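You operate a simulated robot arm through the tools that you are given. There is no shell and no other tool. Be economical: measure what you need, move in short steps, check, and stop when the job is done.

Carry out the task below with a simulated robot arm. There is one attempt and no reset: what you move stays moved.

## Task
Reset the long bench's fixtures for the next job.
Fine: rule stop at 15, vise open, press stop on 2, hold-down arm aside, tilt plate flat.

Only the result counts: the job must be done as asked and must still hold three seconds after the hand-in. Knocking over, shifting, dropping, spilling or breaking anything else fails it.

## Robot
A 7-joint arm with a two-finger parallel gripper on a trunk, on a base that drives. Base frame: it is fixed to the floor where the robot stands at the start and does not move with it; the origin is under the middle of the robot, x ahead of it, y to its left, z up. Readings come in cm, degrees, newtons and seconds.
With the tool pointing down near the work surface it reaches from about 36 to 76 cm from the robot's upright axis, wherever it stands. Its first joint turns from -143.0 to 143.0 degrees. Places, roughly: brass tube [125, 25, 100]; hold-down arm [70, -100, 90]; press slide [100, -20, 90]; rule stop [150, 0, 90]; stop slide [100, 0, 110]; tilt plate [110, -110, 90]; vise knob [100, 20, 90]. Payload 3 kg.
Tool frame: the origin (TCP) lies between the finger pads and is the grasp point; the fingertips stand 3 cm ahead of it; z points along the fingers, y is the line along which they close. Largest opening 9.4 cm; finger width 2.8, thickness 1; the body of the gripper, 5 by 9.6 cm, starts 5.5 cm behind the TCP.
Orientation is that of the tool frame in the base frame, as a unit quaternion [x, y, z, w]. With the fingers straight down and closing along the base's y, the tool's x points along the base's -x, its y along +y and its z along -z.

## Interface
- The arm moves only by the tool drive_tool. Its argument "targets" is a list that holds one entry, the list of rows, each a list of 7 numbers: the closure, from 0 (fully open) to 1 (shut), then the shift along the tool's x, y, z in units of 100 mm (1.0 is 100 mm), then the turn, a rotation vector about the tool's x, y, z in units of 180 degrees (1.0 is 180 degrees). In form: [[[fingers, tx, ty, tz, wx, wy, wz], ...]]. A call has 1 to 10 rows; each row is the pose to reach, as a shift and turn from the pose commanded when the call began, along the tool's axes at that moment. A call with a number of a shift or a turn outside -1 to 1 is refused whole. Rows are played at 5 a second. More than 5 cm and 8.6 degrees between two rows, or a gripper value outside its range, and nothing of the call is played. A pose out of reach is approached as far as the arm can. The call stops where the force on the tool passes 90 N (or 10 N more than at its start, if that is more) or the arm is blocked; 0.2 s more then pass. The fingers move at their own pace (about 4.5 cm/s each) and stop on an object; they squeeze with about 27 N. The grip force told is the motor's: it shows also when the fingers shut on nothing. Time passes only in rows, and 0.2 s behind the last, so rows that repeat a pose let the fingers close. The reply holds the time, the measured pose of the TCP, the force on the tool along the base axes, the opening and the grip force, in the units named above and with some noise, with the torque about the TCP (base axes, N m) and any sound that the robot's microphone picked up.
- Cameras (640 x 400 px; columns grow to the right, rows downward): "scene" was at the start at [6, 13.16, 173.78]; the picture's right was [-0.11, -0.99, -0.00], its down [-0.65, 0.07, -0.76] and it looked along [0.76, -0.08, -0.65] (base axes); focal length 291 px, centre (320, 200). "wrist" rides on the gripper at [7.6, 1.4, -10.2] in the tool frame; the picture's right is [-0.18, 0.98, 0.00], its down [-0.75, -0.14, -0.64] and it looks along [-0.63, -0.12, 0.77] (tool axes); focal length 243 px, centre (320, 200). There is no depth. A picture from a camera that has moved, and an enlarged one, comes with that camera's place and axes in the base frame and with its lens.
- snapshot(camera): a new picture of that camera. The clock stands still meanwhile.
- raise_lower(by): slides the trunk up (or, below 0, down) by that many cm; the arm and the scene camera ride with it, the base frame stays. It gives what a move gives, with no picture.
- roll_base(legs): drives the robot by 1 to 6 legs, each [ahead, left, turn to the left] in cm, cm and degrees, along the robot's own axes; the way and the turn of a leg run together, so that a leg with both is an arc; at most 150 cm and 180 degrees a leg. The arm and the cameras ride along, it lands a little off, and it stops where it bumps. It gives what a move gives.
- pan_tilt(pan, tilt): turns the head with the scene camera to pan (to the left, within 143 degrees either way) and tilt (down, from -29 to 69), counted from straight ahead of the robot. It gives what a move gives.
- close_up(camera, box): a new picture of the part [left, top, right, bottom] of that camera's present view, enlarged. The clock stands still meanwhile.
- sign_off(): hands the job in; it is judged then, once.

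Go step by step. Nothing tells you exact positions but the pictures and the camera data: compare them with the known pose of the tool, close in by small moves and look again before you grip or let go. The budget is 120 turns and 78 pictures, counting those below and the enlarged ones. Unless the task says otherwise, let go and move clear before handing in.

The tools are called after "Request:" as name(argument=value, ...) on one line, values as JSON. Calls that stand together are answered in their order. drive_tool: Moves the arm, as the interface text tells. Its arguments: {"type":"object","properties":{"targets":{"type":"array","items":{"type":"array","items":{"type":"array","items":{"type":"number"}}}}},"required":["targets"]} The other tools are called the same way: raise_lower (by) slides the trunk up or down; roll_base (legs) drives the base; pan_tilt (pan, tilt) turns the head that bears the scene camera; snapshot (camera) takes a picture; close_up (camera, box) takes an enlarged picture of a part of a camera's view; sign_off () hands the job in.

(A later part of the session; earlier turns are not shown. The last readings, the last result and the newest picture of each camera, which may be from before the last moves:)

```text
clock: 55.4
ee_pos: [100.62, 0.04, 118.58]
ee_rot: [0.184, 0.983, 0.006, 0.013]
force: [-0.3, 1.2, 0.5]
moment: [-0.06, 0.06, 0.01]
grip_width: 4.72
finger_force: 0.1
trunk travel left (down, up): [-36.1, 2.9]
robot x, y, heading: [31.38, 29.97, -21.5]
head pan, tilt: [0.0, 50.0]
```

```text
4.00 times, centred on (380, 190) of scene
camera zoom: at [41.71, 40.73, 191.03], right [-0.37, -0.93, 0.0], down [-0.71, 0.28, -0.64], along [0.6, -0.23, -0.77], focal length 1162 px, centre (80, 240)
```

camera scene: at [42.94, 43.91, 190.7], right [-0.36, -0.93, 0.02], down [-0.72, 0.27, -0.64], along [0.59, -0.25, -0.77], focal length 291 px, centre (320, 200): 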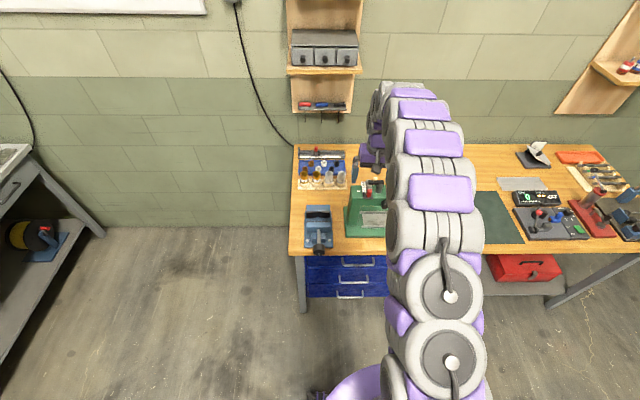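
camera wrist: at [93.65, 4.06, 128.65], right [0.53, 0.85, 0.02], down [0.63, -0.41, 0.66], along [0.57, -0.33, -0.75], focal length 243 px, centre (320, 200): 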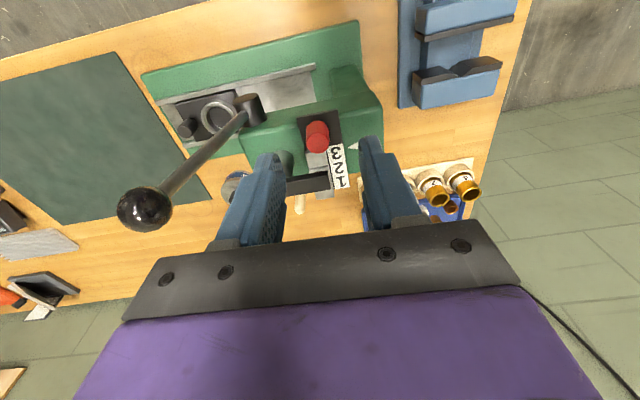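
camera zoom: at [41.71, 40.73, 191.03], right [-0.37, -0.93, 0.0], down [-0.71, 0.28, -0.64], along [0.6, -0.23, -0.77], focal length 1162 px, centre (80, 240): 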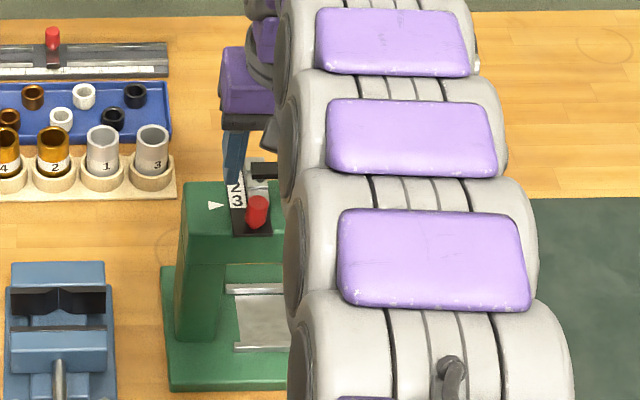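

Well aligned with the knob; descend around it.

Request:
drive_tool(targets=[[[0.5, -0.03, 0, 0.3, 0, 0, 0], [0.5, -0.03, 0, 0.5, 0, 0, 0], [0.5, -0.03, 0, 0.58, 0, 0, 0]]])

Request:
snapshot(camera="wrist")

Request:
close_up(camera="scene", box=[340, 150, 400, 210])

```text
clock: 56.2
ee_pos: [99.99, -2.8, 113.69]
ee_rot: [0.193, 0.981, 0.006, 0.023]
force: [-10.7, -38.5, 58.6]
moment: [-0.12, -0.36, -0.09]
grip_width: 2.73
finger_force: 0.0
trunk travel left (down, up): [-36.1, 2.9]
robot x, y, heading: [31.79, 29.28, -21.7]
head pan, tilt: [0.0, 50.0]
```

```text
44 pictures are left
camera wrist: at [92.83, 1.37, 123.62], right [0.54, 0.84, 0.03], down [0.61, -0.42, 0.67], along [0.58, -0.35, -0.74], focal length 243 px, centre (320, 200)
```

wrist: 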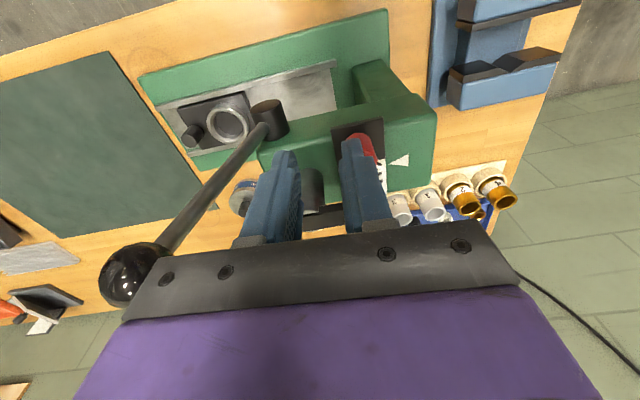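

```text
6.67 times, centred on (370, 180) of scene
camera zoom: at [39.61, 39.32, 191.29], right [-0.37, -0.93, -0.01], down [-0.71, 0.29, -0.65], along [0.6, -0.23, -0.76], focal length 1937 px, centre (-13, 333)
```

zoom: 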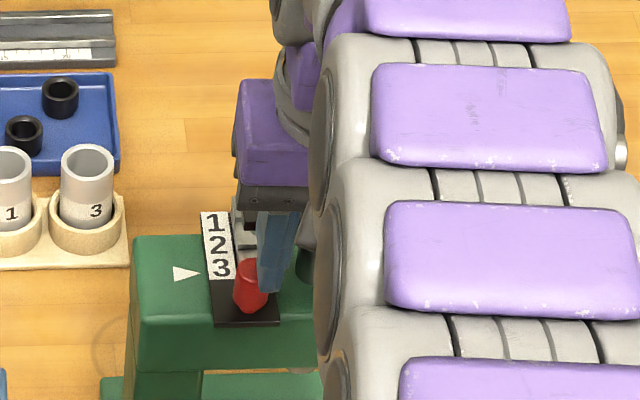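

The hand was pushed to the right during descent and is leaning on something. I'll raise it straight up keeping that offset, then look.

Request:
drive_tool(targets=[[[0.5, 0, -0.28, -0.2, 0, 0, 0], [0.5, 0, -0.28, -0.5, 0, 0, 0], [0.5, 0, -0.28, -0.8, 0, 0, 0], [0.5, 0, -0.28, -0.8, 0, 0, 0]]])

Request:
snapshot(camera="wrist")

Request:
close_up(camera="scene", box=[330, 130, 450, 230])

```text
clock: 57.2
ee_pos: [99.49, -4.21, 120.57]
ee_rot: [0.186, 0.982, 0.011, 0.014]
force: [0.1, -0.6, -0.7]
moment: [0.03, -0.04, 0.02]
grip_width: 4.71
finger_force: 0.1
trunk travel left (down, up): [-36.1, 2.9]
robot x, y, heading: [31.28, 29.47, -21.5]
head pan, tilt: [0.0, 50.0]
```

```text
42 pictures are left
camera wrist: at [92.47, -0.28, 130.66], right [0.53, 0.85, 0.03], down [0.63, -0.42, 0.66], along [0.57, -0.33, -0.75], focal length 243 px, centre (320, 200)
```

wrist: 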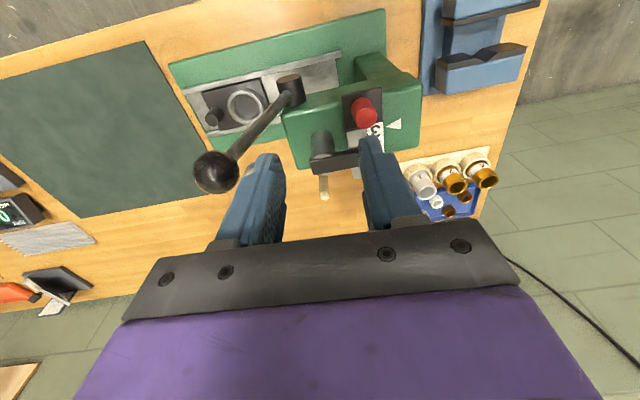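

```text
4.00 times, centred on (390, 180) of scene
camera zoom: at [41.7, 40.53, 191.02], right [-0.37, -0.93, 0.0], down [-0.71, 0.28, -0.64], along [0.6, -0.23, -0.77], focal length 1162 px, centre (40, 280)
```

zoom: 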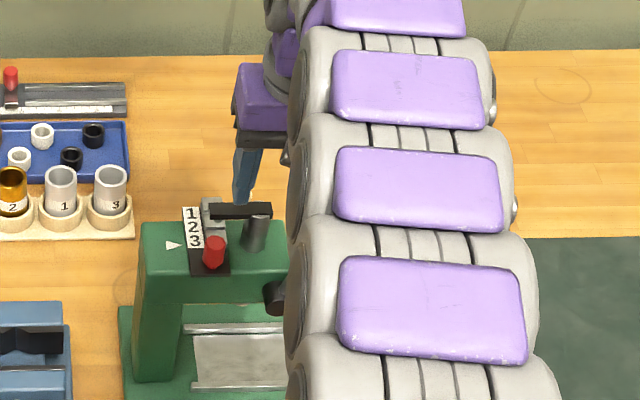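

Nothing looks damaged; the hand is ~3.7 cm right of the knob. Shift back left and lower in smaller steps.

Request:
drive_tool(targets=[[[0.5, 0.03, 0.2, 0, 0, 0, 0], [0.5, 0.03, 0.37, 0, 0, 0, 0], [0.5, 0.03, 0.37, 0, 0, 0, 0]]])

Request:
drive_tool(targets=[[[0.5, 0, 0, 0.15, 0, 0, 0], [0.5, 0, 0, 0.3, 0, 0, 0], [0.5, 0, 0, 0.3, 0, 0, 0]]])

Request:
snapshot(camera="wrist")

```text
clock: 58.0
ee_pos: [100.31, -1.04, 120.59]
ee_rot: [0.186, 0.982, 0.012, 0.015]
force: [-0.7, -0.5, 0.2]
moment: [0.0, -0.01, 0.0]
grip_width: 4.66
finger_force: 0.1
trunk travel left (down, up): [-36.1, 2.9]
robot x, y, heading: [31.24, 29.42, -21.7]
head pan, tilt: [0.0, 50.0]
```

```text
clock: 58.8
ee_pos: [100.18, -1.04, 117.77]
ee_rot: [0.187, 0.982, 0.011, 0.015]
force: [0.5, -0.4, 0.2]
moment: [0.04, -0.01, 0.0]
grip_width: 4.7
finger_force: 0.1
trunk travel left (down, up): [-36.1, 2.9]
robot x, y, heading: [31.57, 29.38, -21.4]
head pan, tilt: [0.0, 50.0]
```

```text
40 pictures are left
camera wrist: at [93.3, 2.95, 127.8], right [0.53, 0.85, 0.03], down [0.63, -0.42, 0.66], along [0.57, -0.33, -0.75], focal length 243 px, centre (320, 200)
```

wrist: 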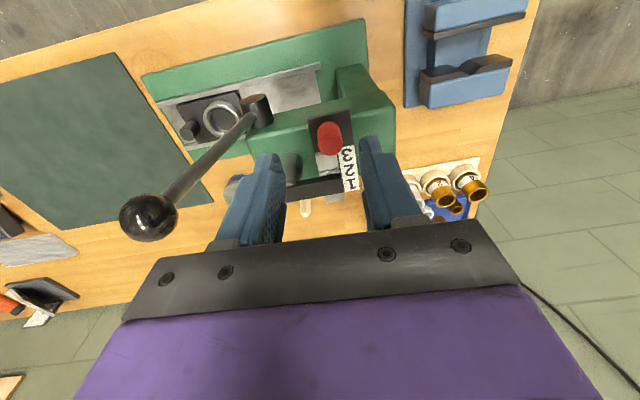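

The knob is about 0.7 cm further left. Zoom to check the post and bar clearance before going lower.

Request:
close_up(camera="wrist", box=[240, 90, 400, 210])

```text
3.33 times, centred on (320, 150) of wrist
camera zoom: at [93.3, 2.95, 127.8], right [0.53, 0.85, 0.03], down [0.63, -0.42, 0.66], along [0.57, -0.33, -0.75], focal length 809 px, centre (320, 367)
```

zoom: 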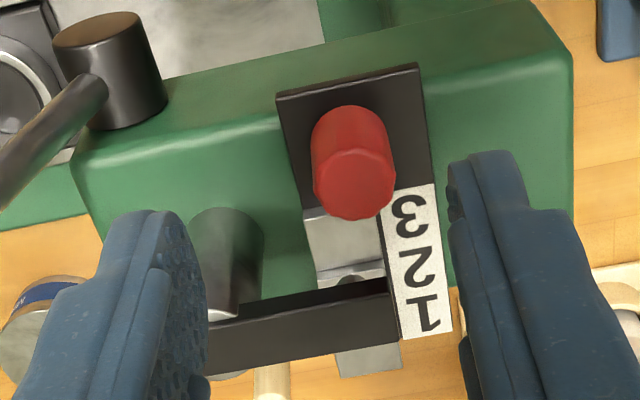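

Clearances are fine with a narrower opening. Centre on the knob, narrow to ~3.2 cm, and descend in small steps while watching readings.

Request:
drive_tool(targets=[[[0.62, 0.02, 0.07, 0, 0, 0, 0], [0.62, 0.02, 0.07, 0.1, 0, 0, 0], [0.62, 0.02, 0.07, 0.2, 0, 0, 0], [0.62, 0.02, 0.07, 0.3, 0, 0, 0], [0.62, 0.02, 0.07, 0.3, 0, 0, 0]]])

Request:
close_up(camera="wrist", box=[240, 90, 400, 210])

```text
clock: 60.0
ee_pos: [100.52, -0.05, 114.84]
ee_rot: [0.187, 0.982, 0.011, 0.015]
force: [-1.1, -0.1, -0.1]
moment: [-0.01, 0.02, 0.0]
grip_width: 3.61
finger_force: 0.1
trunk travel left (down, up): [-36.1, 2.9]
robot x, y, heading: [31.55, 29.69, -21.5]
head pan, tilt: [0.0, 50.0]
```

```text
3.33 times, centred on (320, 150) of wrist
camera zoom: at [93.51, 3.84, 124.81], right [0.53, 0.85, 0.03], down [0.63, -0.42, 0.66], along [0.57, -0.33, -0.75], focal length 809 px, centre (320, 367)
```

zoom: 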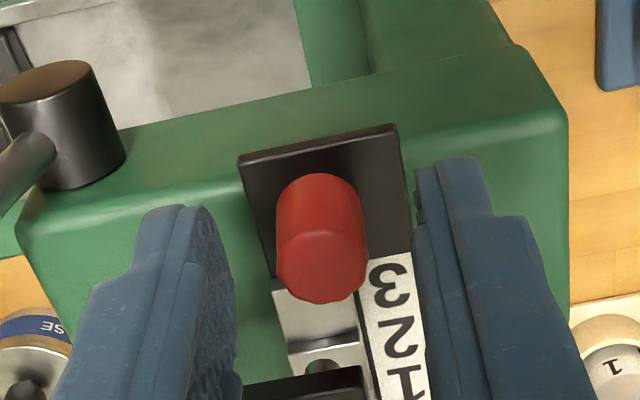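

The knob top is at about (101.8, -0.8, 110.8): 1.5 cm farther forward than the TCP. Correct and descend 2.4 cm.

Request:
drive_tool(targets=[[[0.62, -0.1, -0.01, 0, 0, 0, 0], [0.62, -0.1, -0.01, 0.1, 0, 0, 0], [0.62, -0.1, -0.01, 0.18, 0, 0, 0], [0.62, -0.1, -0.01, 0.24, 0, 0, 0], [0.62, -0.1, -0.01, 0.24, 0, 0, 0]]])

Request:
close_up(camera="wrist", box=[240, 90, 400, 210])

```text
clock: 61.2
ee_pos: [101.4, -0.6, 112.27]
ee_rot: [0.186, 0.982, 0.011, 0.016]
force: [0.1, 0.1, -0.5]
moment: [-0.01, 0.0, -0.02]
grip_width: 3.59
finger_force: 0.0
trunk travel left (down, up): [-36.1, 2.9]
robot x, y, heading: [31.4, 29.36, -21.4]
head pan, tilt: [0.0, 50.0]
```

```text
3.33 times, centred on (320, 150) of wrist
camera zoom: at [94.49, 3.3, 122.43], right [0.53, 0.85, 0.03], down [0.63, -0.42, 0.66], along [0.57, -0.33, -0.75], focal length 809 px, centre (320, 367)
```

zoom: 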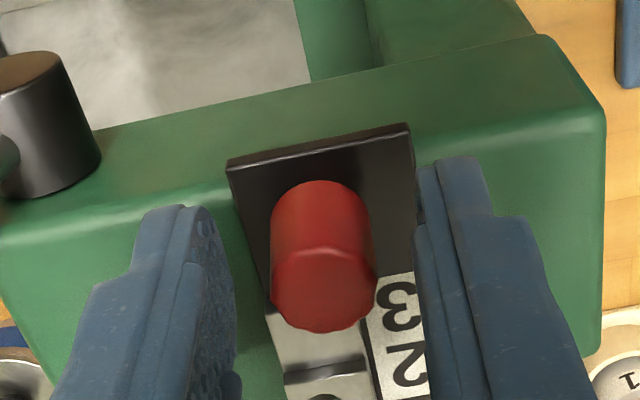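

Fingers straddle the knob without contact. Close and draw it 1.5 cm toward me.

Request:
drive_tool(targets=[[[1, 0, 0, 0, 0, 0, 0], [1, 0, 0, 0, 0, 0, 0], [1, 0, 0, 0, 0, 0, 0], [1, 0, 0, 0, 0, 0, 0]]])

Request:
drive_tool(targets=[[[1, 0.04, 0, 0, 0, 0, 0], [1, 0.08, 0, 0, 0, 0, 0], [1, 0.12, 0, 0, 0, 0, 0], [1, 0.15, 0, 0, 0, 0, 0], [1, 0.15, 0, 0, 0, 0, 0]]])

Request:
close_up(camera="wrist", box=[240, 90, 400, 210])

Request:
close_up(camera="scene", box=[340, 150, 420, 210])

```text
clock: 62.2
ee_pos: [101.41, -0.74, 112.41]
ee_rot: [0.186, 0.982, 0.011, 0.014]
force: [-0.4, -1.4, -0.4]
moment: [-0.55, 0.23, -0.01]
grip_width: 1.93
finger_force: 44.9
trunk travel left (down, up): [-36.1, 2.9]
robot x, y, heading: [31.27, 29.63, -21.8]
head pan, tilt: [0.0, 50.0]
```

```text
clock: 63.4
ee_pos: [100.08, -0.2, 112.37]
ee_rot: [0.186, 0.982, 0.013, 0.018]
force: [-2.6, -2.5, 14.2]
moment: [-0.4, 0.81, -0.09]
grip_width: 1.93
finger_force: 44.8
trunk travel left (down, up): [-36.1, 2.9]
robot x, y, heading: [31.61, 29.62, -21.7]
head pan, tilt: [0.0, 50.0]
```

```text
3.33 times, centred on (320, 150) of wrist
camera zoom: at [93.0, 3.81, 122.41], right [0.53, 0.85, 0.03], down [0.63, -0.42, 0.66], along [0.57, -0.33, -0.75], focal length 809 px, centre (320, 367)
```

zoom: 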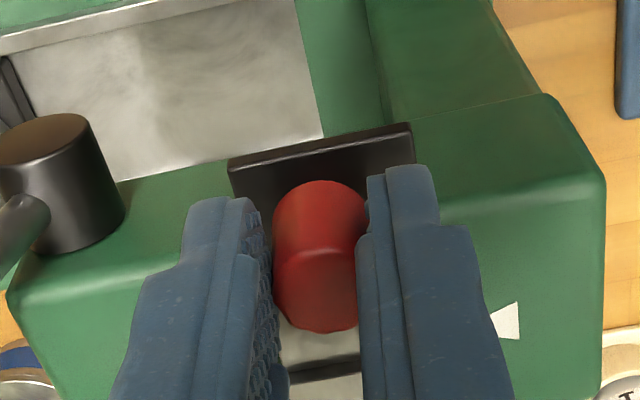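

```text
6.67 times, centred on (380, 180) of scene
camera zoom: at [41.22, 40.67, 191.05], right [-0.37, -0.93, 0.0], down [-0.71, 0.28, -0.64], along [0.6, -0.23, -0.77], focal length 1937 px, centre (-80, 333)
```

zoom: 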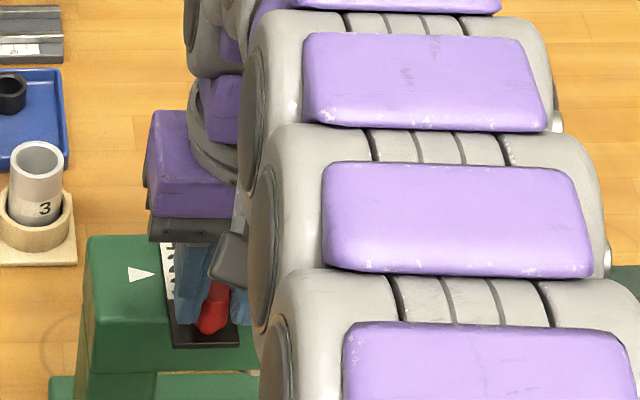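

The slide moved about 1.45 cm. Release and rise to read the scale.

Request:
drive_tool(targets=[[[0.6, 0, 0, 0, 0, 0, 0], [0.6, 0, 0, 0, 0, 0, 0], [0.6, 0, 0, -0.2, 0, 0, 0], [0.6, 0.2, 0, -0.5, 0, 0, 0], [0.6, 0.4, 0, -0.9, 0, 0, 0]]])

Request:
close_up(camera="wrist", box=[240, 110, 400, 230])

Request:
close_up(camera="scene", box=[340, 150, 420, 210])

```text
clock: 64.6
ee_pos: [96.14, 1.5, 121.11]
ee_rot: [0.186, 0.982, 0.012, 0.016]
force: [-0.1, -0.5, 0.6]
moment: [-0.02, -0.01, 0.02]
grip_width: 3.76
finger_force: 0.0
trunk travel left (down, up): [-36.1, 2.9]
robot x, y, heading: [31.5, 29.34, -21.8]
head pan, tilt: [0.0, 50.0]
```

```text
3.33 times, centred on (320, 170) of wrist
camera zoom: at [89.1, 5.46, 131.21], right [0.53, 0.85, 0.03], down [0.63, -0.42, 0.66], along [0.57, -0.33, -0.75], focal length 809 px, centre (320, 300)
```

zoom: 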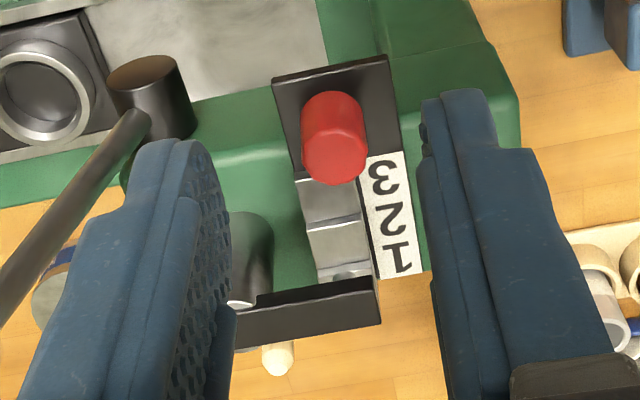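

```text
6.67 times, centred on (380, 180) of scene
camera zoom: at [41.33, 40.82, 191.02], right [-0.37, -0.93, 0.0], down [-0.71, 0.28, -0.64], along [0.6, -0.24, -0.77], focal length 1937 px, centre (-80, 333)
```

zoom: 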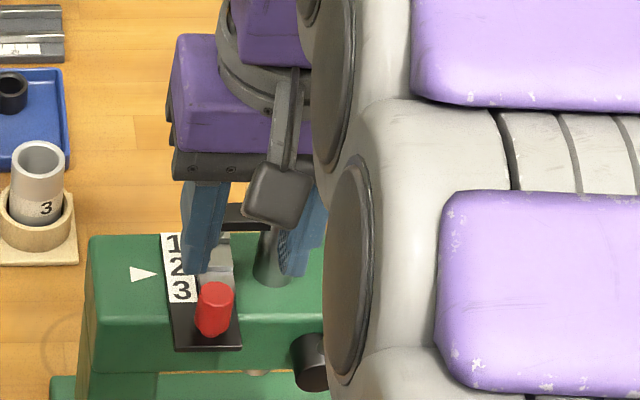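

The pointer appears at 2. Rise a bit more to see the pointer unobstructed and check precision.

Request:
drive_tool(targets=[[[0, 0.2, 0.1, -0.4, 0, 0, 0], [0, 0.4, 0.2, -0.7, 0, 0, 0], [0, 0.4, 0.2, -0.7, 0, 0, 0]]])

Request:
close_up(camera="wrist", box=[260, 100, 360, 180])

```text
clock: 65.4
ee_pos: [93.14, 4.85, 128.04]
ee_rot: [0.186, 0.982, 0.011, 0.014]
force: [-0.4, 0.1, -0.2]
moment: [0.04, -0.03, 0.02]
grip_width: 9.4
finger_force: 0.0
trunk travel left (down, up): [-36.1, 2.9]
robot x, y, heading: [31.38, 29.61, -21.8]
head pan, tilt: [0.0, 50.0]
```

```text
5.00 times, centred on (310, 140) of wrist
camera zoom: at [86.12, 8.88, 138.09], right [0.53, 0.85, 0.03], down [0.63, -0.42, 0.66], along [0.57, -0.33, -0.75], focal length 1213 px, centre (370, 500)
```

zoom: 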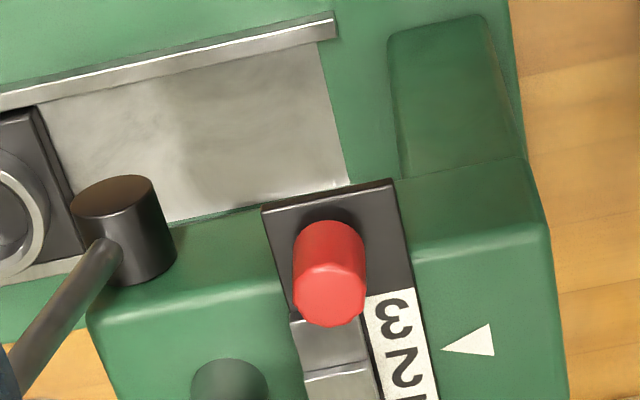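

The offset is identical to the initial one at 3, so the press stop is exactly on 2. Next the rule stop: retract the arm and drive around to the left end of the bench.

Request:
drive_tool(targets=[[[0, 0.4, 0, -0.1, 0, 0, 0], [0, 0.8, 0, -0.2, 0, 0, 0], [0, 1, 0, -0.2, 0, 0, 0]]])

Request:
roll_base(legs=[[-15, 0, 0], [0, 70, 0], [0, 0, -90]])

Request:
pan_tilt(pan=40, tilt=45)

Request:
snapshot(camera="scene")

```text
clock: 66.2
ee_pos: [83.37, 8.33, 129.89]
ee_rot: [0.186, 0.982, 0.011, 0.015]
force: [0.8, -0.6, -0.4]
moment: [-0.01, 0.0, 0.0]
grip_width: 9.42
finger_force: 0.0
trunk travel left (down, up): [-36.1, 2.9]
robot x, y, heading: [31.53, 29.52, -21.2]
head pan, tilt: [0.0, 50.0]
```

```text
clock: 74.8
ee_pos: [23.28, 48.64, 129.86]
ee_rot: [0.82, 0.572, -0.002, 0.02]
force: [0.0, 0.7, 0.4]
moment: [-0.02, -0.04, -0.05]
grip_width: 9.41
finger_force: 0.1
trunk travel left (down, up): [-36.1, 2.9]
robot x, y, heading: [43.65, 100.68, -109.9]
head pan, tilt: [0.0, 50.0]
```

```text
clock: 75.9
ee_pos: [23.85, 48.75, 129.97]
ee_rot: [0.82, 0.572, -0.003, 0.018]
force: [0.0, 0.2, 0.1]
moment: [0.0, 0.01, -0.02]
grip_width: 9.41
finger_force: 0.1
trunk travel left (down, up): [-36.1, 2.9]
robot x, y, heading: [43.44, 100.68, -110.1]
head pan, tilt: [40.0, 45.0]
```

```text
31 pictures are left
camera scene: at [60.66, 91.02, 191.68], right [-0.94, -0.34, 0.0], down [-0.24, 0.67, -0.7], along [0.24, -0.66, -0.71], focal length 291 px, centre (320, 200)
```

scene: 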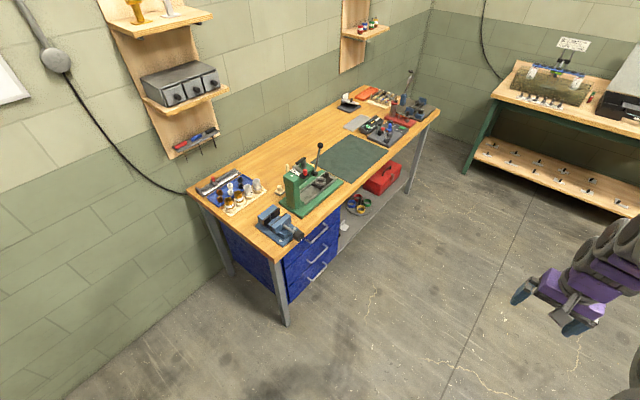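

Good view; the bench end is clear. Sidestep left 100 cm alongside the bench end.

Request:
roll_base(legs=[[0, 100, 0]])

Request:
pan_tilt(pan=30, tilt=55)

Request:
snapshot(camera="scene")

```text
clock: 81.1
ee_pos: [117.76, 14.1, 129.88]
ee_rot: [0.82, 0.572, -0.004, 0.02]
force: [0.7, -1.2, 0.1]
moment: [0.02, 0.02, 0.0]
grip_width: 9.39
finger_force: 0.0
trunk travel left (down, up): [-36.1, 2.9]
robot x, y, heading: [137.59, 66.65, -110.1]
head pan, tilt: [40.0, 45.0]
```

```text
clock: 81.8
ee_pos: [117.88, 14.43, 130.04]
ee_rot: [0.82, 0.572, -0.004, 0.018]
force: [0.5, -0.7, 0.3]
moment: [0.0, 0.05, 0.0]
grip_width: 9.39
finger_force: 0.1
trunk travel left (down, up): [-36.1, 2.9]
robot x, y, heading: [137.68, 66.91, -110.3]
head pan, tilt: [30.0, 55.0]
```

```text
30 pictures are left
camera scene: at [153.08, 57.13, 190.37], right [-0.99, -0.17, 0.0], down [-0.14, 0.81, -0.57], along [0.1, -0.56, -0.82], focal length 291 px, centre (320, 200)
```

scene: 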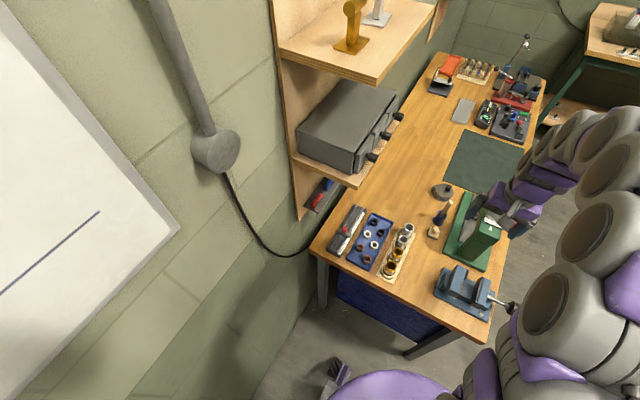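

The rule is ahead-left below the wall shelf (shelf at z≈135). Zoom onto the rule.

Request:
close_up(camera="scene", box=[310, 190, 390, 270])

```text
5.00 times, centred on (350, 230) of scene
camera zoom: at [153.08, 57.13, 190.37], right [-0.99, -0.17, 0.0], down [-0.14, 0.81, -0.57], along [0.1, -0.56, -0.82], focal length 1453 px, centre (170, 50)
```

zoom: 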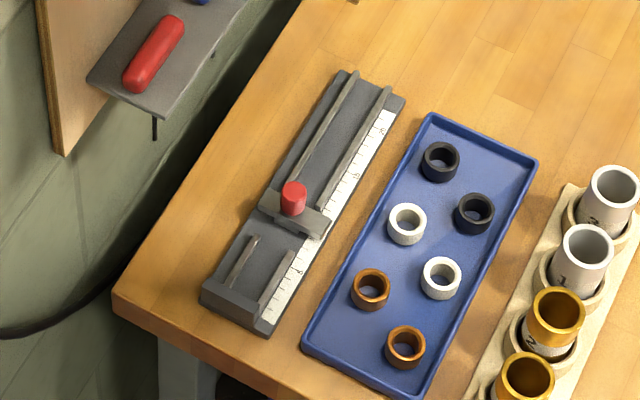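

Plan: lower the trunk so the hand travels below the shelf but above the tubes, shift left toward the rule, then yaw the tool to face the wall so the wrist camera sees the scale.

Request:
raise_lower(by=-18)

Request:
drive_tool(targets=[[[0.5, 0, 0.4, 0, 0, 0, 0], [0.5, 0, 0.8, 0, 0, 0, 0], [0.5, 0, 1, 0, 0, 0, 0]]])

Request:
drive_tool(targets=[[[0.5, 0, 0.3, 0, 0, 0, -0.04], [0.5, 0, 0.6, 0, 0, 0, -0.08], [0.5, 0, 0.9, 0, 0, 0, -0.12], [0.5, 0, 1, 0, 0, 0, -0.16], [0.5, 0, 1, 0, 0, 0, -0.2], [0.5, 0, 1, 0, 0, 0, -0.24], [0.5, 0, 1, 0, 0, 0, -0.28], [0.5, 0, 1, 0, 0, 0, -0.32], [0.5, 0, 1, 0, 0, 0, -0.36], [0.5, 0, 1, 0, 0, 0, -0.4]]])

Request:
drive_tool(targets=[[[0.5, 0, 0, 0, 0, 0, -0.04], [0.5, 0, 0, 0, 0, 0, -0.08], [0.5, 0, 0, 0, 0, 0, -0.1]]])

Request:
snapshot(camera="wrist")

```text
clock: 83.8
ee_pos: [118.0, 14.17, 112.02]
ee_rot: [0.82, 0.572, -0.003, 0.019]
force: [0.1, 0.0, -0.3]
moment: [-0.04, -0.01, 0.02]
grip_width: 9.39
finger_force: 0.0
trunk travel left (down, up): [-18.1, 20.9]
robot x, y, heading: [138.08, 66.5, -110.2]
head pan, tilt: [30.0, 55.0]
```

```text
clock: 84.6
ee_pos: [127.45, 10.61, 112.36]
ee_rot: [0.82, 0.573, -0.004, 0.019]
force: [0.3, 0.5, -0.9]
moment: [-0.04, -0.04, 0.0]
grip_width: 4.7
finger_force: 0.2
trunk travel left (down, up): [-18.1, 20.9]
robot x, y, heading: [137.55, 66.47, -110.2]
head pan, tilt: [30.0, 55.0]
```

```text
clock: 86.8
ee_pos: [136.81, 7.27, 112.59]
ee_rot: [0.325, 0.945, -0.014, 0.013]
force: [-0.1, 0.6, -0.3]
moment: [0.0, -0.02, -0.01]
grip_width: 4.74
finger_force: 0.1
trunk travel left (down, up): [-18.1, 20.9]
robot x, y, heading: [137.76, 66.58, -110.3]
head pan, tilt: [30.0, 55.0]
```

```text
clock: 87.6
ee_pos: [136.91, 7.44, 112.52]
ee_rot: [0.175, 0.984, -0.016, 0.011]
force: [-0.2, 0.1, -0.4]
moment: [0.01, 0.02, 0.02]
grip_width: 4.73
finger_force: 0.0
trunk travel left (down, up): [-18.1, 20.9]
robot x, y, heading: [138.01, 66.83, -109.8]
head pan, tilt: [30.0, 55.0]
```

```text
28 pictures are left
camera wrist: at [129.93, 11.72, 122.52], right [0.51, 0.86, -0.02], down [0.65, -0.37, 0.67], along [0.56, -0.35, -0.75], focal length 243 px, centre (320, 200)
```

wrist: 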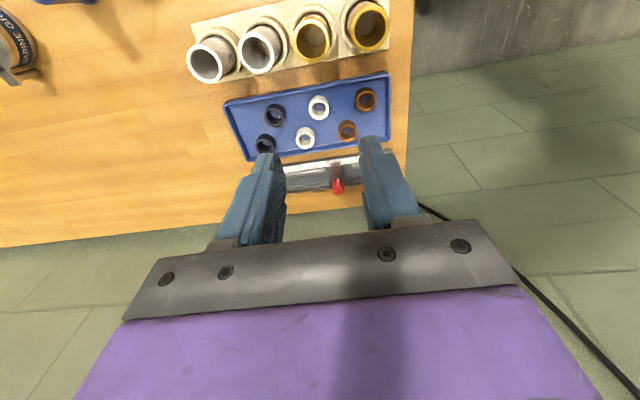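

The rule stop knob is ~16 cm ahead of the tool. Move forward, lower and pitch the hand 30° back so it stays clear of the shelf.

Request:
drive_tool(targets=[[[0.5, -0.25, 0, 0.1, 0, -0.042, 0], [0.5, -0.5, 0, 0.3, 0, -0.084, 0], [0.5, -0.75, 0, 0.55, 0, -0.126, 0], [0.5, -1, 0, 0.8, 0, -0.167, 0]]])

Request:
snapshot(camera="wrist")

Request:
snapshot(camera="scene")

```text
clock: 88.6
ee_pos: [146.31, 3.59, 104.97]
ee_rot: [0.165, 0.948, -0.062, 0.266]
force: [-0.3, -0.5, 0.8]
moment: [0.01, 0.0, 0.0]
grip_width: 4.71
finger_force: 0.0
trunk travel left (down, up): [-18.1, 20.9]
robot x, y, heading: [137.38, 66.61, -110.5]
head pan, tilt: [30.0, 55.0]
```

```text
27 pictures are left
camera wrist: at [135.62, 9.18, 109.58], right [0.49, 0.87, 0.07], down [0.25, -0.21, 0.95], along [0.84, -0.44, -0.32], focal length 243 px, centre (320, 200)
```

wrist: 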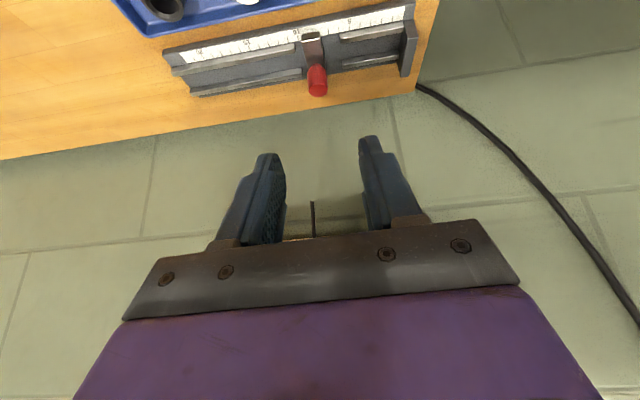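

```text
26 pictures are left
camera scene: at [153.41, 56.93, 172.32], right [-0.99, -0.17, 0.0], down [-0.14, 0.81, -0.57], along [0.1, -0.56, -0.82], focal length 291 px, centre (320, 200)
```

scene: 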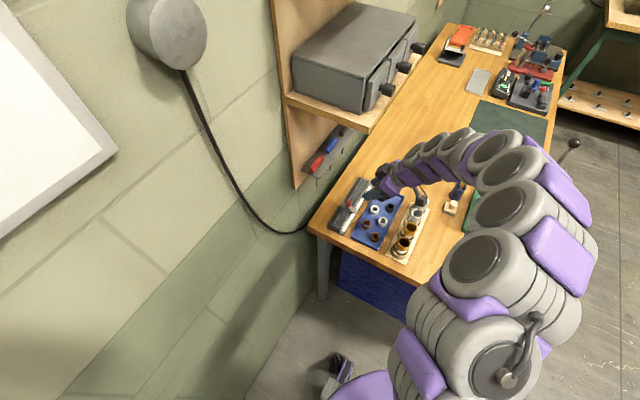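

Knob seen at about (152, 1.2, 92). Approach along the tool axis, stopping short to check.

Request:
drive_tool(targets=[[[0.5, 0.1, 0, 0.3, 0, 0, 0], [0.5, 0.2, 0, 0.6, 0, 0, 0], [0.5, 0.2, 0, 0.8, 0, 0, 0], [0.5, 0.2, 0, 0.8, 0, 0, 0]]])

Request:
close_up(camera="wrist", box=[220, 0, 420, 150])

```text
clock: 89.6
ee_pos: [148.72, 2.56, 96.89]
ee_rot: [0.165, 0.948, -0.06, 0.265]
force: [0.2, 0.5, -0.7]
moment: [0.0, -0.02, 0.0]
grip_width: 4.7
finger_force: 0.1
trunk travel left (down, up): [-18.1, 20.9]
robot x, y, heading: [138.04, 66.73, -110.0]
head pan, tilt: [30.0, 55.0]
```

```text
2.67 times, centred on (320, 75) of wrist
camera zoom: at [137.98, 8.07, 101.55], right [0.49, 0.87, 0.07], down [0.25, -0.21, 0.95], along [0.84, -0.44, -0.32], focal length 647 px, centre (320, 533)
```

zoom: 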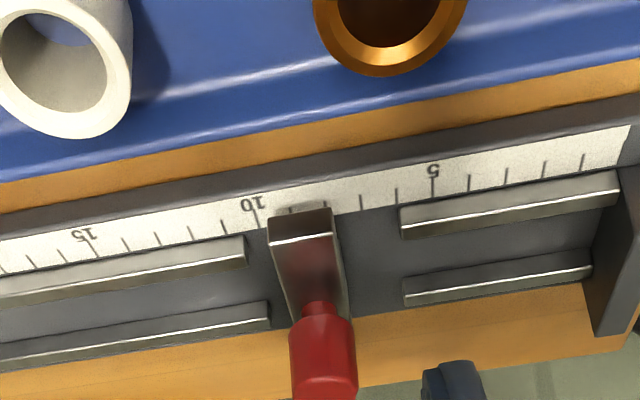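

The scale is readable; the carriage covers ~7.8–9.6. I need its index mark, so zoom further.

Request:
close_up(camera="wrist", box=[285, 50, 355, 110])

```text
6.67 times, centred on (320, 80) of wrist
camera zoom: at [137.98, 8.07, 101.55], right [0.49, 0.87, 0.07], down [0.25, -0.21, 0.95], along [0.84, -0.44, -0.32], focal length 1618 px, centre (320, 1000)
```

zoom: 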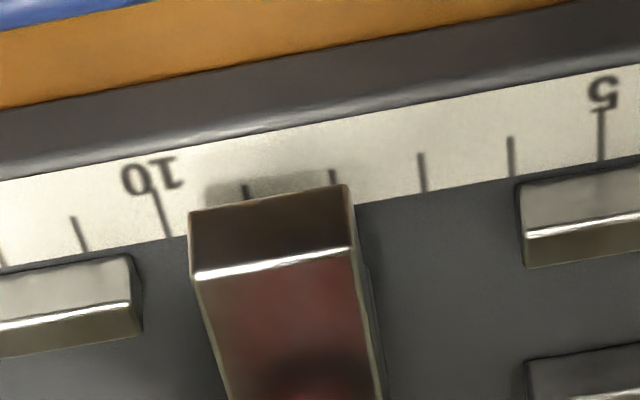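

No index line is visible on the front; I'll study it from above later. Descend to the knob now.

Request:
drive_tool(targets=[[[0.5, 0, 0, 0.15, 0, 0, 0], [0.5, 0, 0, 0.27, 0, 0, 0], [0.5, 0, 0, 0.35, 0, 0, 0], [0.5, 0, 0, 0.35, 0, 0, 0]]])

Request:
snapshot(camera="wrist")

```text
clock: 90.6
ee_pos: [150.3, 1.86, 93.91]
ee_rot: [0.165, 0.948, -0.061, 0.265]
force: [-0.9, -0.3, 0.1]
moment: [0.01, -0.01, 0.02]
grip_width: 4.72
finger_force: 0.0
trunk travel left (down, up): [-18.1, 20.9]
robot x, y, heading: [137.79, 66.77, -110.2]
head pan, tilt: [30.0, 55.0]
```

```text
23 pictures are left
camera wrist: at [139.65, 7.38, 98.62], right [0.49, 0.87, 0.07], down [0.25, -0.21, 0.95], along [0.84, -0.44, -0.32], focal length 243 px, centre (320, 200)
```

wrist: 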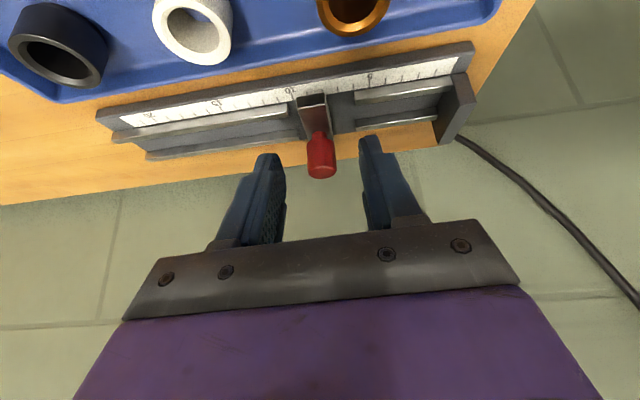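

Fingers straddle the knob. Grip and slide 6 cm toward higher numbers.

Request:
drive_tool(targets=[[[1, 0, 0, 0, 0, 0, 0], [1, 0, 0, 0, 0, 0, 0], [1, 0, 0, 0, 0, 0, 0], [1, 0, 0, 0, 0, 0, 0]]])

Request:
drive_tool(targets=[[[1, 0, -0.1, 0, 0, 0, 0], [1, 0, -0.2, 0, 0, 0, 0], [1, 0, -0.3, 0, 0, 0, 0], [1, 0, -0.4, 0, 0, 0, 0], [1, 0, -0.5, 0, 0, 0, 0], [1, 0, -0.6, 0, 0, 0, 0], [1, 0, -0.6, 0, 0, 0, 0]]])

Request:
close_up(camera="wrist", box=[240, 60, 400, 180])

```text
clock: 91.6
ee_pos: [150.24, 1.89, 93.96]
ee_rot: [0.165, 0.948, -0.062, 0.266]
force: [-3.2, 2.7, 8.1]
moment: [-0.08, -0.05, 0.04]
grip_width: 0.0
finger_force: 27.5
trunk travel left (down, up): [-18.1, 20.9]
robot x, y, heading: [137.51, 66.69, -110.2]
head pan, tilt: [30.0, 55.0]
```

```text
clock: 93.2
ee_pos: [148.35, -3.84, 94.16]
ee_rot: [0.165, 0.948, -0.06, 0.265]
force: [-0.2, -0.3, -0.1]
moment: [-0.02, 0.0, -0.01]
grip_width: 0.0
finger_force: 26.8
trunk travel left (down, up): [-18.1, 20.9]
robot x, y, heading: [137.47, 66.54, -110.0]
head pan, tilt: [30.0, 55.0]
```

```text
3.33 times, centred on (320, 120) of wrist
camera zoom: at [137.6, 1.77, 98.8], right [0.49, 0.87, 0.07], down [0.25, -0.21, 0.95], along [0.84, -0.44, -0.32], focal length 809 px, centre (320, 467)
```

zoom: 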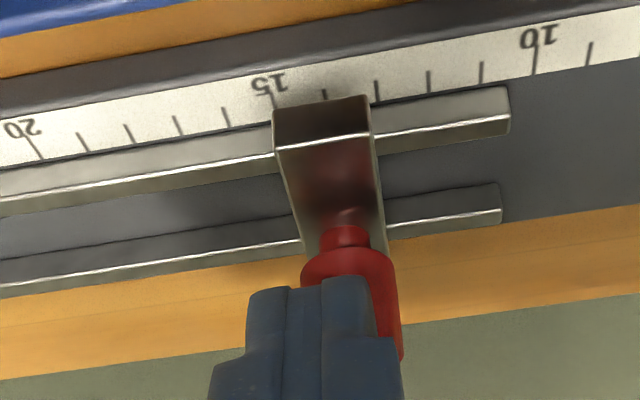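

The fingers shut just above the knob but dragged the stop to ~14. Back off, open, recentre and look.

Request:
drive_tool(targets=[[[1, 0, 0, -0.2, 0, 0, 0], [0.45, 0, 0.03, -0.35, 0, 0, 0], [0.45, 0, 0.06, -0.35, 0, 0, 0], [0.45, 0, 0.06, -0.35, 0, 0, 0]]])

Request:
close_up(camera="wrist", box=[240, 60, 400, 180])

```text
clock: 94.2
ee_pos: [146.75, -2.45, 97.11]
ee_rot: [0.165, 0.948, -0.061, 0.265]
force: [-0.1, -0.1, -0.5]
moment: [-0.03, -0.02, -0.01]
grip_width: 5.17
finger_force: 0.1
trunk travel left (down, up): [-18.1, 20.9]
robot x, y, heading: [137.76, 66.59, -110.3]
head pan, tilt: [30.0, 55.0]
```

```text
3.33 times, centred on (320, 120) of wrist
camera zoom: at [136.08, 3.05, 101.69], right [0.49, 0.87, 0.07], down [0.25, -0.21, 0.95], along [0.84, -0.44, -0.32], focal length 809 px, centre (320, 467)
```

zoom: 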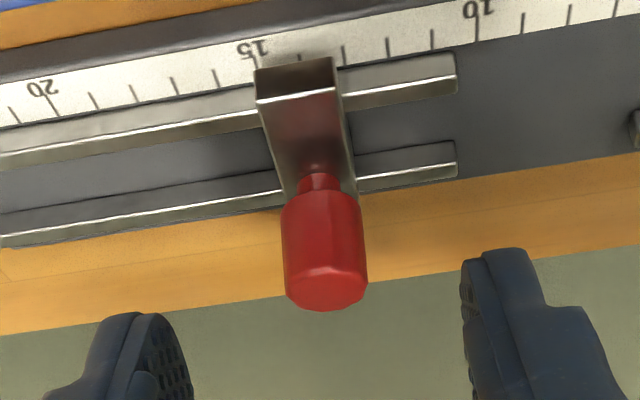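

The knob top is a little farther forward and lower than I reached. Advance 5.2 cm along the tool and 0.8 forward, then check.

Request:
drive_tool(targets=[[[0.45, -0.05, 0, 0.2, 0, 0, 0], [0.45, -0.085, 0, 0.35, 0, 0, 0], [0.45, -0.085, 0, 0.46, 0, 0, 0], [0.45, -0.085, 0, 0.52, 0, 0, 0], [0.45, -0.085, 0, 0.52, 0, 0, 0]]])

Request:
close_up(camera="wrist", box=[240, 90, 400, 210])

```text
clock: 95.4
ee_pos: [149.85, -3.71, 93.21]
ee_rot: [0.166, 0.948, -0.061, 0.265]
force: [-0.8, 0.5, 0.3]
moment: [-0.01, -0.02, -0.01]
grip_width: 5.17
finger_force: 0.1
trunk travel left (down, up): [-18.1, 20.9]
robot x, y, heading: [137.54, 66.62, -110.2]
head pan, tilt: [30.0, 55.0]
```

```text
3.33 times, centred on (320, 150) of wrist
camera zoom: at [139.16, 1.78, 97.81], right [0.49, 0.87, 0.07], down [0.25, -0.21, 0.95], along [0.84, -0.44, -0.32], focal length 809 px, centre (320, 367)
```

zoom: 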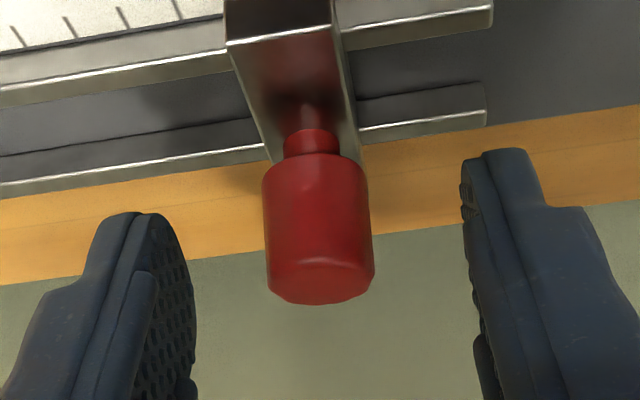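

Now the fingers overlap the cap well. Close and check the grip width.

Request:
drive_tool(targets=[[[1, 0, 0, 0, 0, 0, 0], [1, 0, 0, 0, 0, 0, 0], [1, 0, 0, 0, 0, 0, 0], [1, 0, 0, 0, 0, 0, 0]]])

Request:
close_up(camera="wrist", box=[240, 60, 400, 180])

```text
clock: 96.4
ee_pos: [149.8, -3.79, 93.14]
ee_rot: [0.165, 0.948, -0.06, 0.266]
force: [-0.3, 0.2, 0.5]
moment: [0.4, -0.13, -0.02]
grip_width: 1.93
finger_force: 44.7
trunk travel left (down, up): [-18.1, 20.9]
robot x, y, heading: [137.71, 66.58, -110.0]
head pan, tilt: [30.0, 55.0]
```

```text
3.33 times, centred on (320, 120) of wrist
camera zoom: at [139.15, 1.79, 97.8], right [0.49, 0.87, 0.07], down [0.25, -0.21, 0.95], along [0.84, -0.44, -0.32], focal length 809 px, centre (320, 467)
```

zoom: 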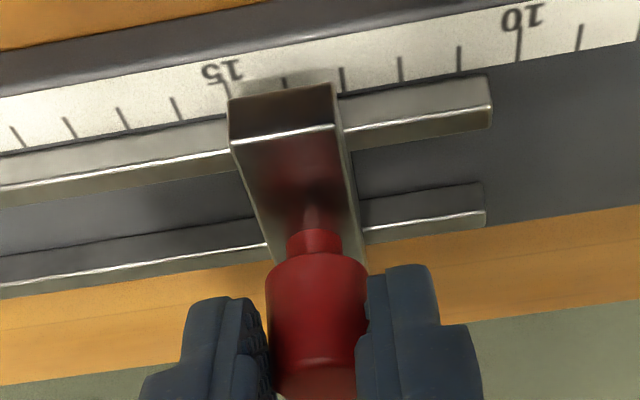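

Firm grip (1.93 cm). Before the final move I need to know the carriage's reference, so look from above with the scene camera.

Request:
close_up(camera="scene", box=[340, 180, 390, 220])

```text
10.00 times, centred on (365, 200) of scene
camera zoom: at [153.47, 56.94, 172.32], right [-0.99, -0.17, 0.0], down [-0.14, 0.81, -0.57], along [0.1, -0.56, -0.82], focal length 2906 px, centre (-130, 200)
```

zoom: 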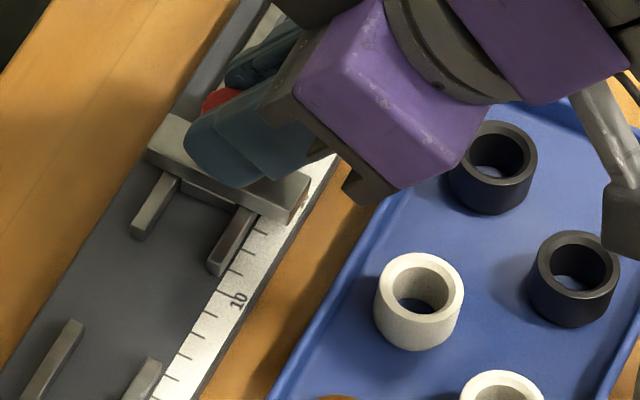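

The crossbar is a plain block, and the scale's zero is at the fence face, so I take the fence-side face as the reading: now ~13.15. Slide 1.85 cm further.

Request:
drive_tool(targets=[[[1, 0, -0.06, 0, 0, 0, 0], [1, 0, -0.12, 0, 0, 0, 0], [1, 0, -0.185, 0, 0, 0, 0], [1, 0, -0.185, 0, 0, 0, 0]]])

Request:
close_up(camera="wrist", box=[280, 60, 360, 120])

```text
clock: 97.4
ee_pos: [149.23, -5.47, 93.18]
ee_rot: [0.164, 0.948, -0.061, 0.265]
force: [-3.0, 1.7, 0.6]
moment: [0.36, -0.32, 0.03]
grip_width: 1.92
finger_force: 44.9
trunk travel left (down, up): [-18.1, 20.9]
robot x, y, heading: [137.76, 66.4, -109.9]
head pan, tilt: [30.0, 55.0]
```

```text
6.67 times, centred on (320, 90) of wrist
camera zoom: at [138.5, 0.01, 97.8], right [0.49, 0.87, 0.07], down [0.25, -0.21, 0.94], along [0.84, -0.44, -0.32], focal length 1618 px, centre (320, 933)
```

zoom: 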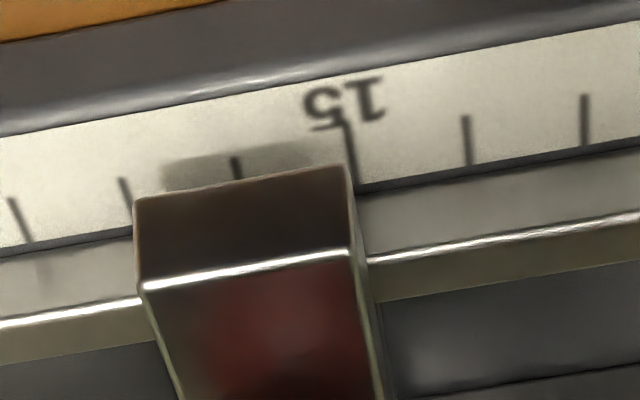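

The face sits on 15 (within ~0.05). Release and back off, then verify.

Request:
drive_tool(targets=[[[0.6, 0, 0, 0, 0, 0, 0], [0.6, 0, 0, 0, 0, 0, 0], [0.6, 0, 0, 0, 0, 0, 0], [0.6, 0, 0, -0.2, 0, 0, 0], [0.6, 0, 0, -0.5, 0, 0, 0]]])

Request:
close_up(camera="wrist", box=[270, 30, 370, 105])

```text
clock: 98.6
ee_pos: [146.74, -4.29, 97.43]
ee_rot: [0.164, 0.948, -0.06, 0.266]
force: [-0.5, -0.4, -0.6]
moment: [0.03, 0.02, 0.0]
grip_width: 3.76
finger_force: 0.1
trunk travel left (down, up): [-18.1, 20.9]
robot x, y, heading: [137.47, 66.44, -109.9]
head pan, tilt: [30.0, 55.0]
```

```text
5.33 times, centred on (320, 68) of wrist
camera zoom: at [136.1, 1.15, 102.1], right [0.49, 0.87, 0.07], down [0.25, -0.21, 0.95], along [0.84, -0.44, -0.32], focal length 1294 px, centre (320, 907)
```

zoom: 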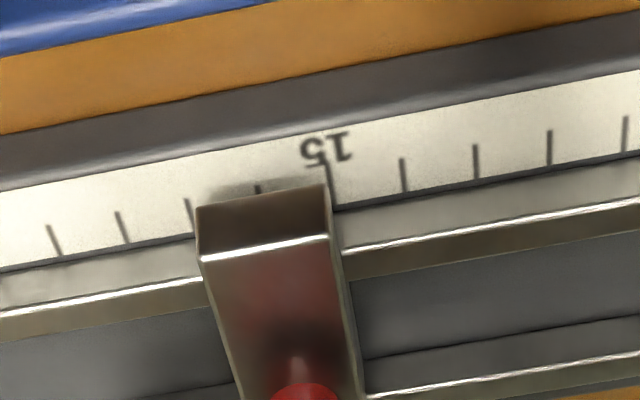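

Rule stop is at 15. Now retreat the hand, raise the trunk above everything, unwind the wrist, then drive round to the right part of the front.

Request:
drive_tool(targets=[[[0.6, 0.1, 0, -0.3, 0, 0, 0], [0.6, 0.2, 0, -0.6, 0, 0, 0], [0.6, 0.43, 0, -0.95, 0, 0, 0]]])

Request:
raise_lower(by=18)

Request:
roll_base(legs=[[0, -110, 0]])

Request:
drive_tool(targets=[[[0.6, 0, 0, 0, 0, 0.044, 0], [0.6, 0, 0, 0, 0, 0.088, 0], [0.6, 0, 0, 0, 0, 0.132, 0], [0.6, 0, 0, 0, 0, 0.174, 0]]])

Request:
drive_tool(targets=[[[0.6, 0, 0, 0, 0, 0, 0.045], [0.6, 0, 0, 0, 0, 0, 0.09], [0.6, 0, 0, 0, 0, 0, 0.135], [0.6, 0, 0, 0, 0, 0, 0.18], [0.6, 0, 0, 0, 0, 0, 0.225], [0.6, 0, 0, 0, 0, 0, 0.27], [0.6, 0, 0, 0, 0, 0, 0.315], [0.6, 0, 0, 0, 0, 0, 0.36], [0.6, 0, 0, 0, 0, 0, 0.405], [0.6, 0, 0, 0, 0, 0, 0.45]]])

Request:
drive_tool(targets=[[[0.6, 0, -0.3, 0, 0, 0, 0.04], [0.6, 0, -0.6, 0, 0, 0, 0.05], [0.6, 0, -1, 0, 0, 0, 0.05]]])

```text
clock: 99.4
ee_pos: [138.46, -1.2, 103.31]
ee_rot: [0.165, 0.948, -0.062, 0.266]
force: [0.1, -0.1, 0.0]
moment: [0.02, 0.01, 0.01]
grip_width: 3.76
finger_force: 0.0
trunk travel left (down, up): [-18.1, 20.9]
robot x, y, heading: [137.59, 66.35, -110.0]
head pan, tilt: [30.0, 55.0]
```

```text
clock: 101.4
ee_pos: [138.57, -1.37, 121.17]
ee_rot: [0.164, 0.948, -0.061, 0.265]
force: [0.2, -0.1, -0.1]
moment: [-0.04, 0.0, -0.01]
grip_width: 3.76
finger_force: 0.1
trunk travel left (down, up): [-36.1, 2.9]
robot x, y, heading: [137.78, 66.49, -110.3]
head pan, tilt: [30.0, 55.0]
```

```text
clock: 107.1
ee_pos: [33.5, 37.36, 121.22]
ee_rot: [0.168, 0.948, -0.061, 0.263]
force: [0.4, 0.5, -0.2]
moment: [-0.01, 0.04, 0.01]
grip_width: 3.75
finger_force: 0.1
trunk travel left (down, up): [-36.1, 2.9]
robot x, y, heading: [32.49, 105.47, -110.4]
head pan, tilt: [30.0, 55.0]
```

```text
clock: 108.1
ee_pos: [33.15, 37.77, 121.35]
ee_rot: [0.179, 0.984, -0.016, -0.001]
force: [-0.3, 0.4, 0.4]
moment: [-0.02, -0.04, -0.03]
grip_width: 3.78
finger_force: 0.1
trunk travel left (down, up): [-36.1, 2.9]
robot x, y, heading: [32.41, 105.37, -110.4]
head pan, tilt: [30.0, 55.0]
```

```text
clock: 110.3
ee_pos: [33.04, 37.93, 121.4]
ee_rot: [0.776, 0.631, -0.012, 0.009]
force: [0.0, 0.3, 0.5]
moment: [0.01, 0.01, 0.0]
grip_width: 3.73
finger_force: 0.0
trunk travel left (down, up): [-36.1, 2.9]
robot x, y, heading: [32.85, 105.65, -110.3]
head pan, tilt: [30.0, 55.0]
```

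```text
clock: 111.1
ee_pos: [23.07, 40.02, 121.45]
ee_rot: [0.822, 0.57, -0.012, 0.011]
force: [-0.1, 0.4, 0.5]
moment: [0.0, -0.01, 0.03]
grip_width: 3.77
finger_force: 0.1
trunk travel left (down, up): [-36.1, 2.9]
robot x, y, heading: [32.68, 105.26, -110.7]
head pan, tilt: [30.0, 55.0]
```

Now turn to face the bench and travel right along its front to the hold-down.

Request:
roll_base(legs=[[0, 0, 89], [0, -120, 0], [0, -52, 0]])

Request:
pan_tilt(pan=-5, tilt=42)

Request:
snapshot(camera="scene")

```text
clock: 123.7
ee_pos: [38.06, -63.88, 121.38]
ee_rot: [0.175, 0.984, -0.005, 0.015]
force: [-0.7, 1.4, -1.3]
moment: [-0.08, -0.03, -0.01]
grip_width: 3.76
finger_force: 0.0
trunk travel left (down, up): [-36.1, 2.9]
robot x, y, heading: [-27.92, -56.04, -20.2]
head pan, tilt: [30.0, 55.0]
```

```text
clock: 124.7
ee_pos: [37.38, -64.91, 121.56]
ee_rot: [0.174, 0.985, 0.0, 0.017]
force: [-0.9, 0.5, -0.4]
moment: [0.01, 0.0, -0.01]
grip_width: 3.75
finger_force: 0.0
trunk travel left (down, up): [-36.1, 2.9]
robot x, y, heading: [-27.84, -56.27, -20.2]
head pan, tilt: [-5.0, 42.0]
```

```text
15 pictures are left
camera scene: at [-17.19, -44.44, 192.04], right [-0.42, -0.91, 0.01], down [-0.61, 0.28, -0.74], along [0.67, -0.32, -0.67], focal length 291 px, centre (320, 200)
```

scene: 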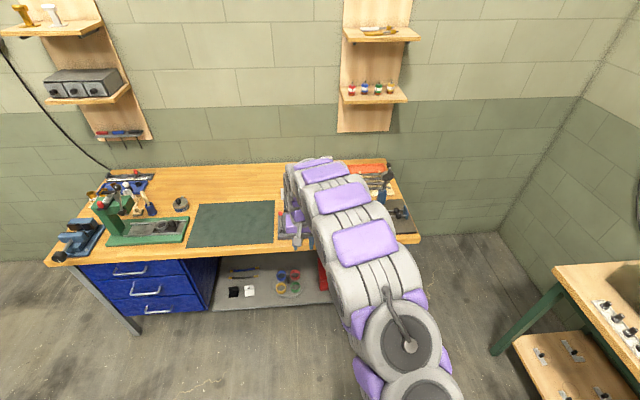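

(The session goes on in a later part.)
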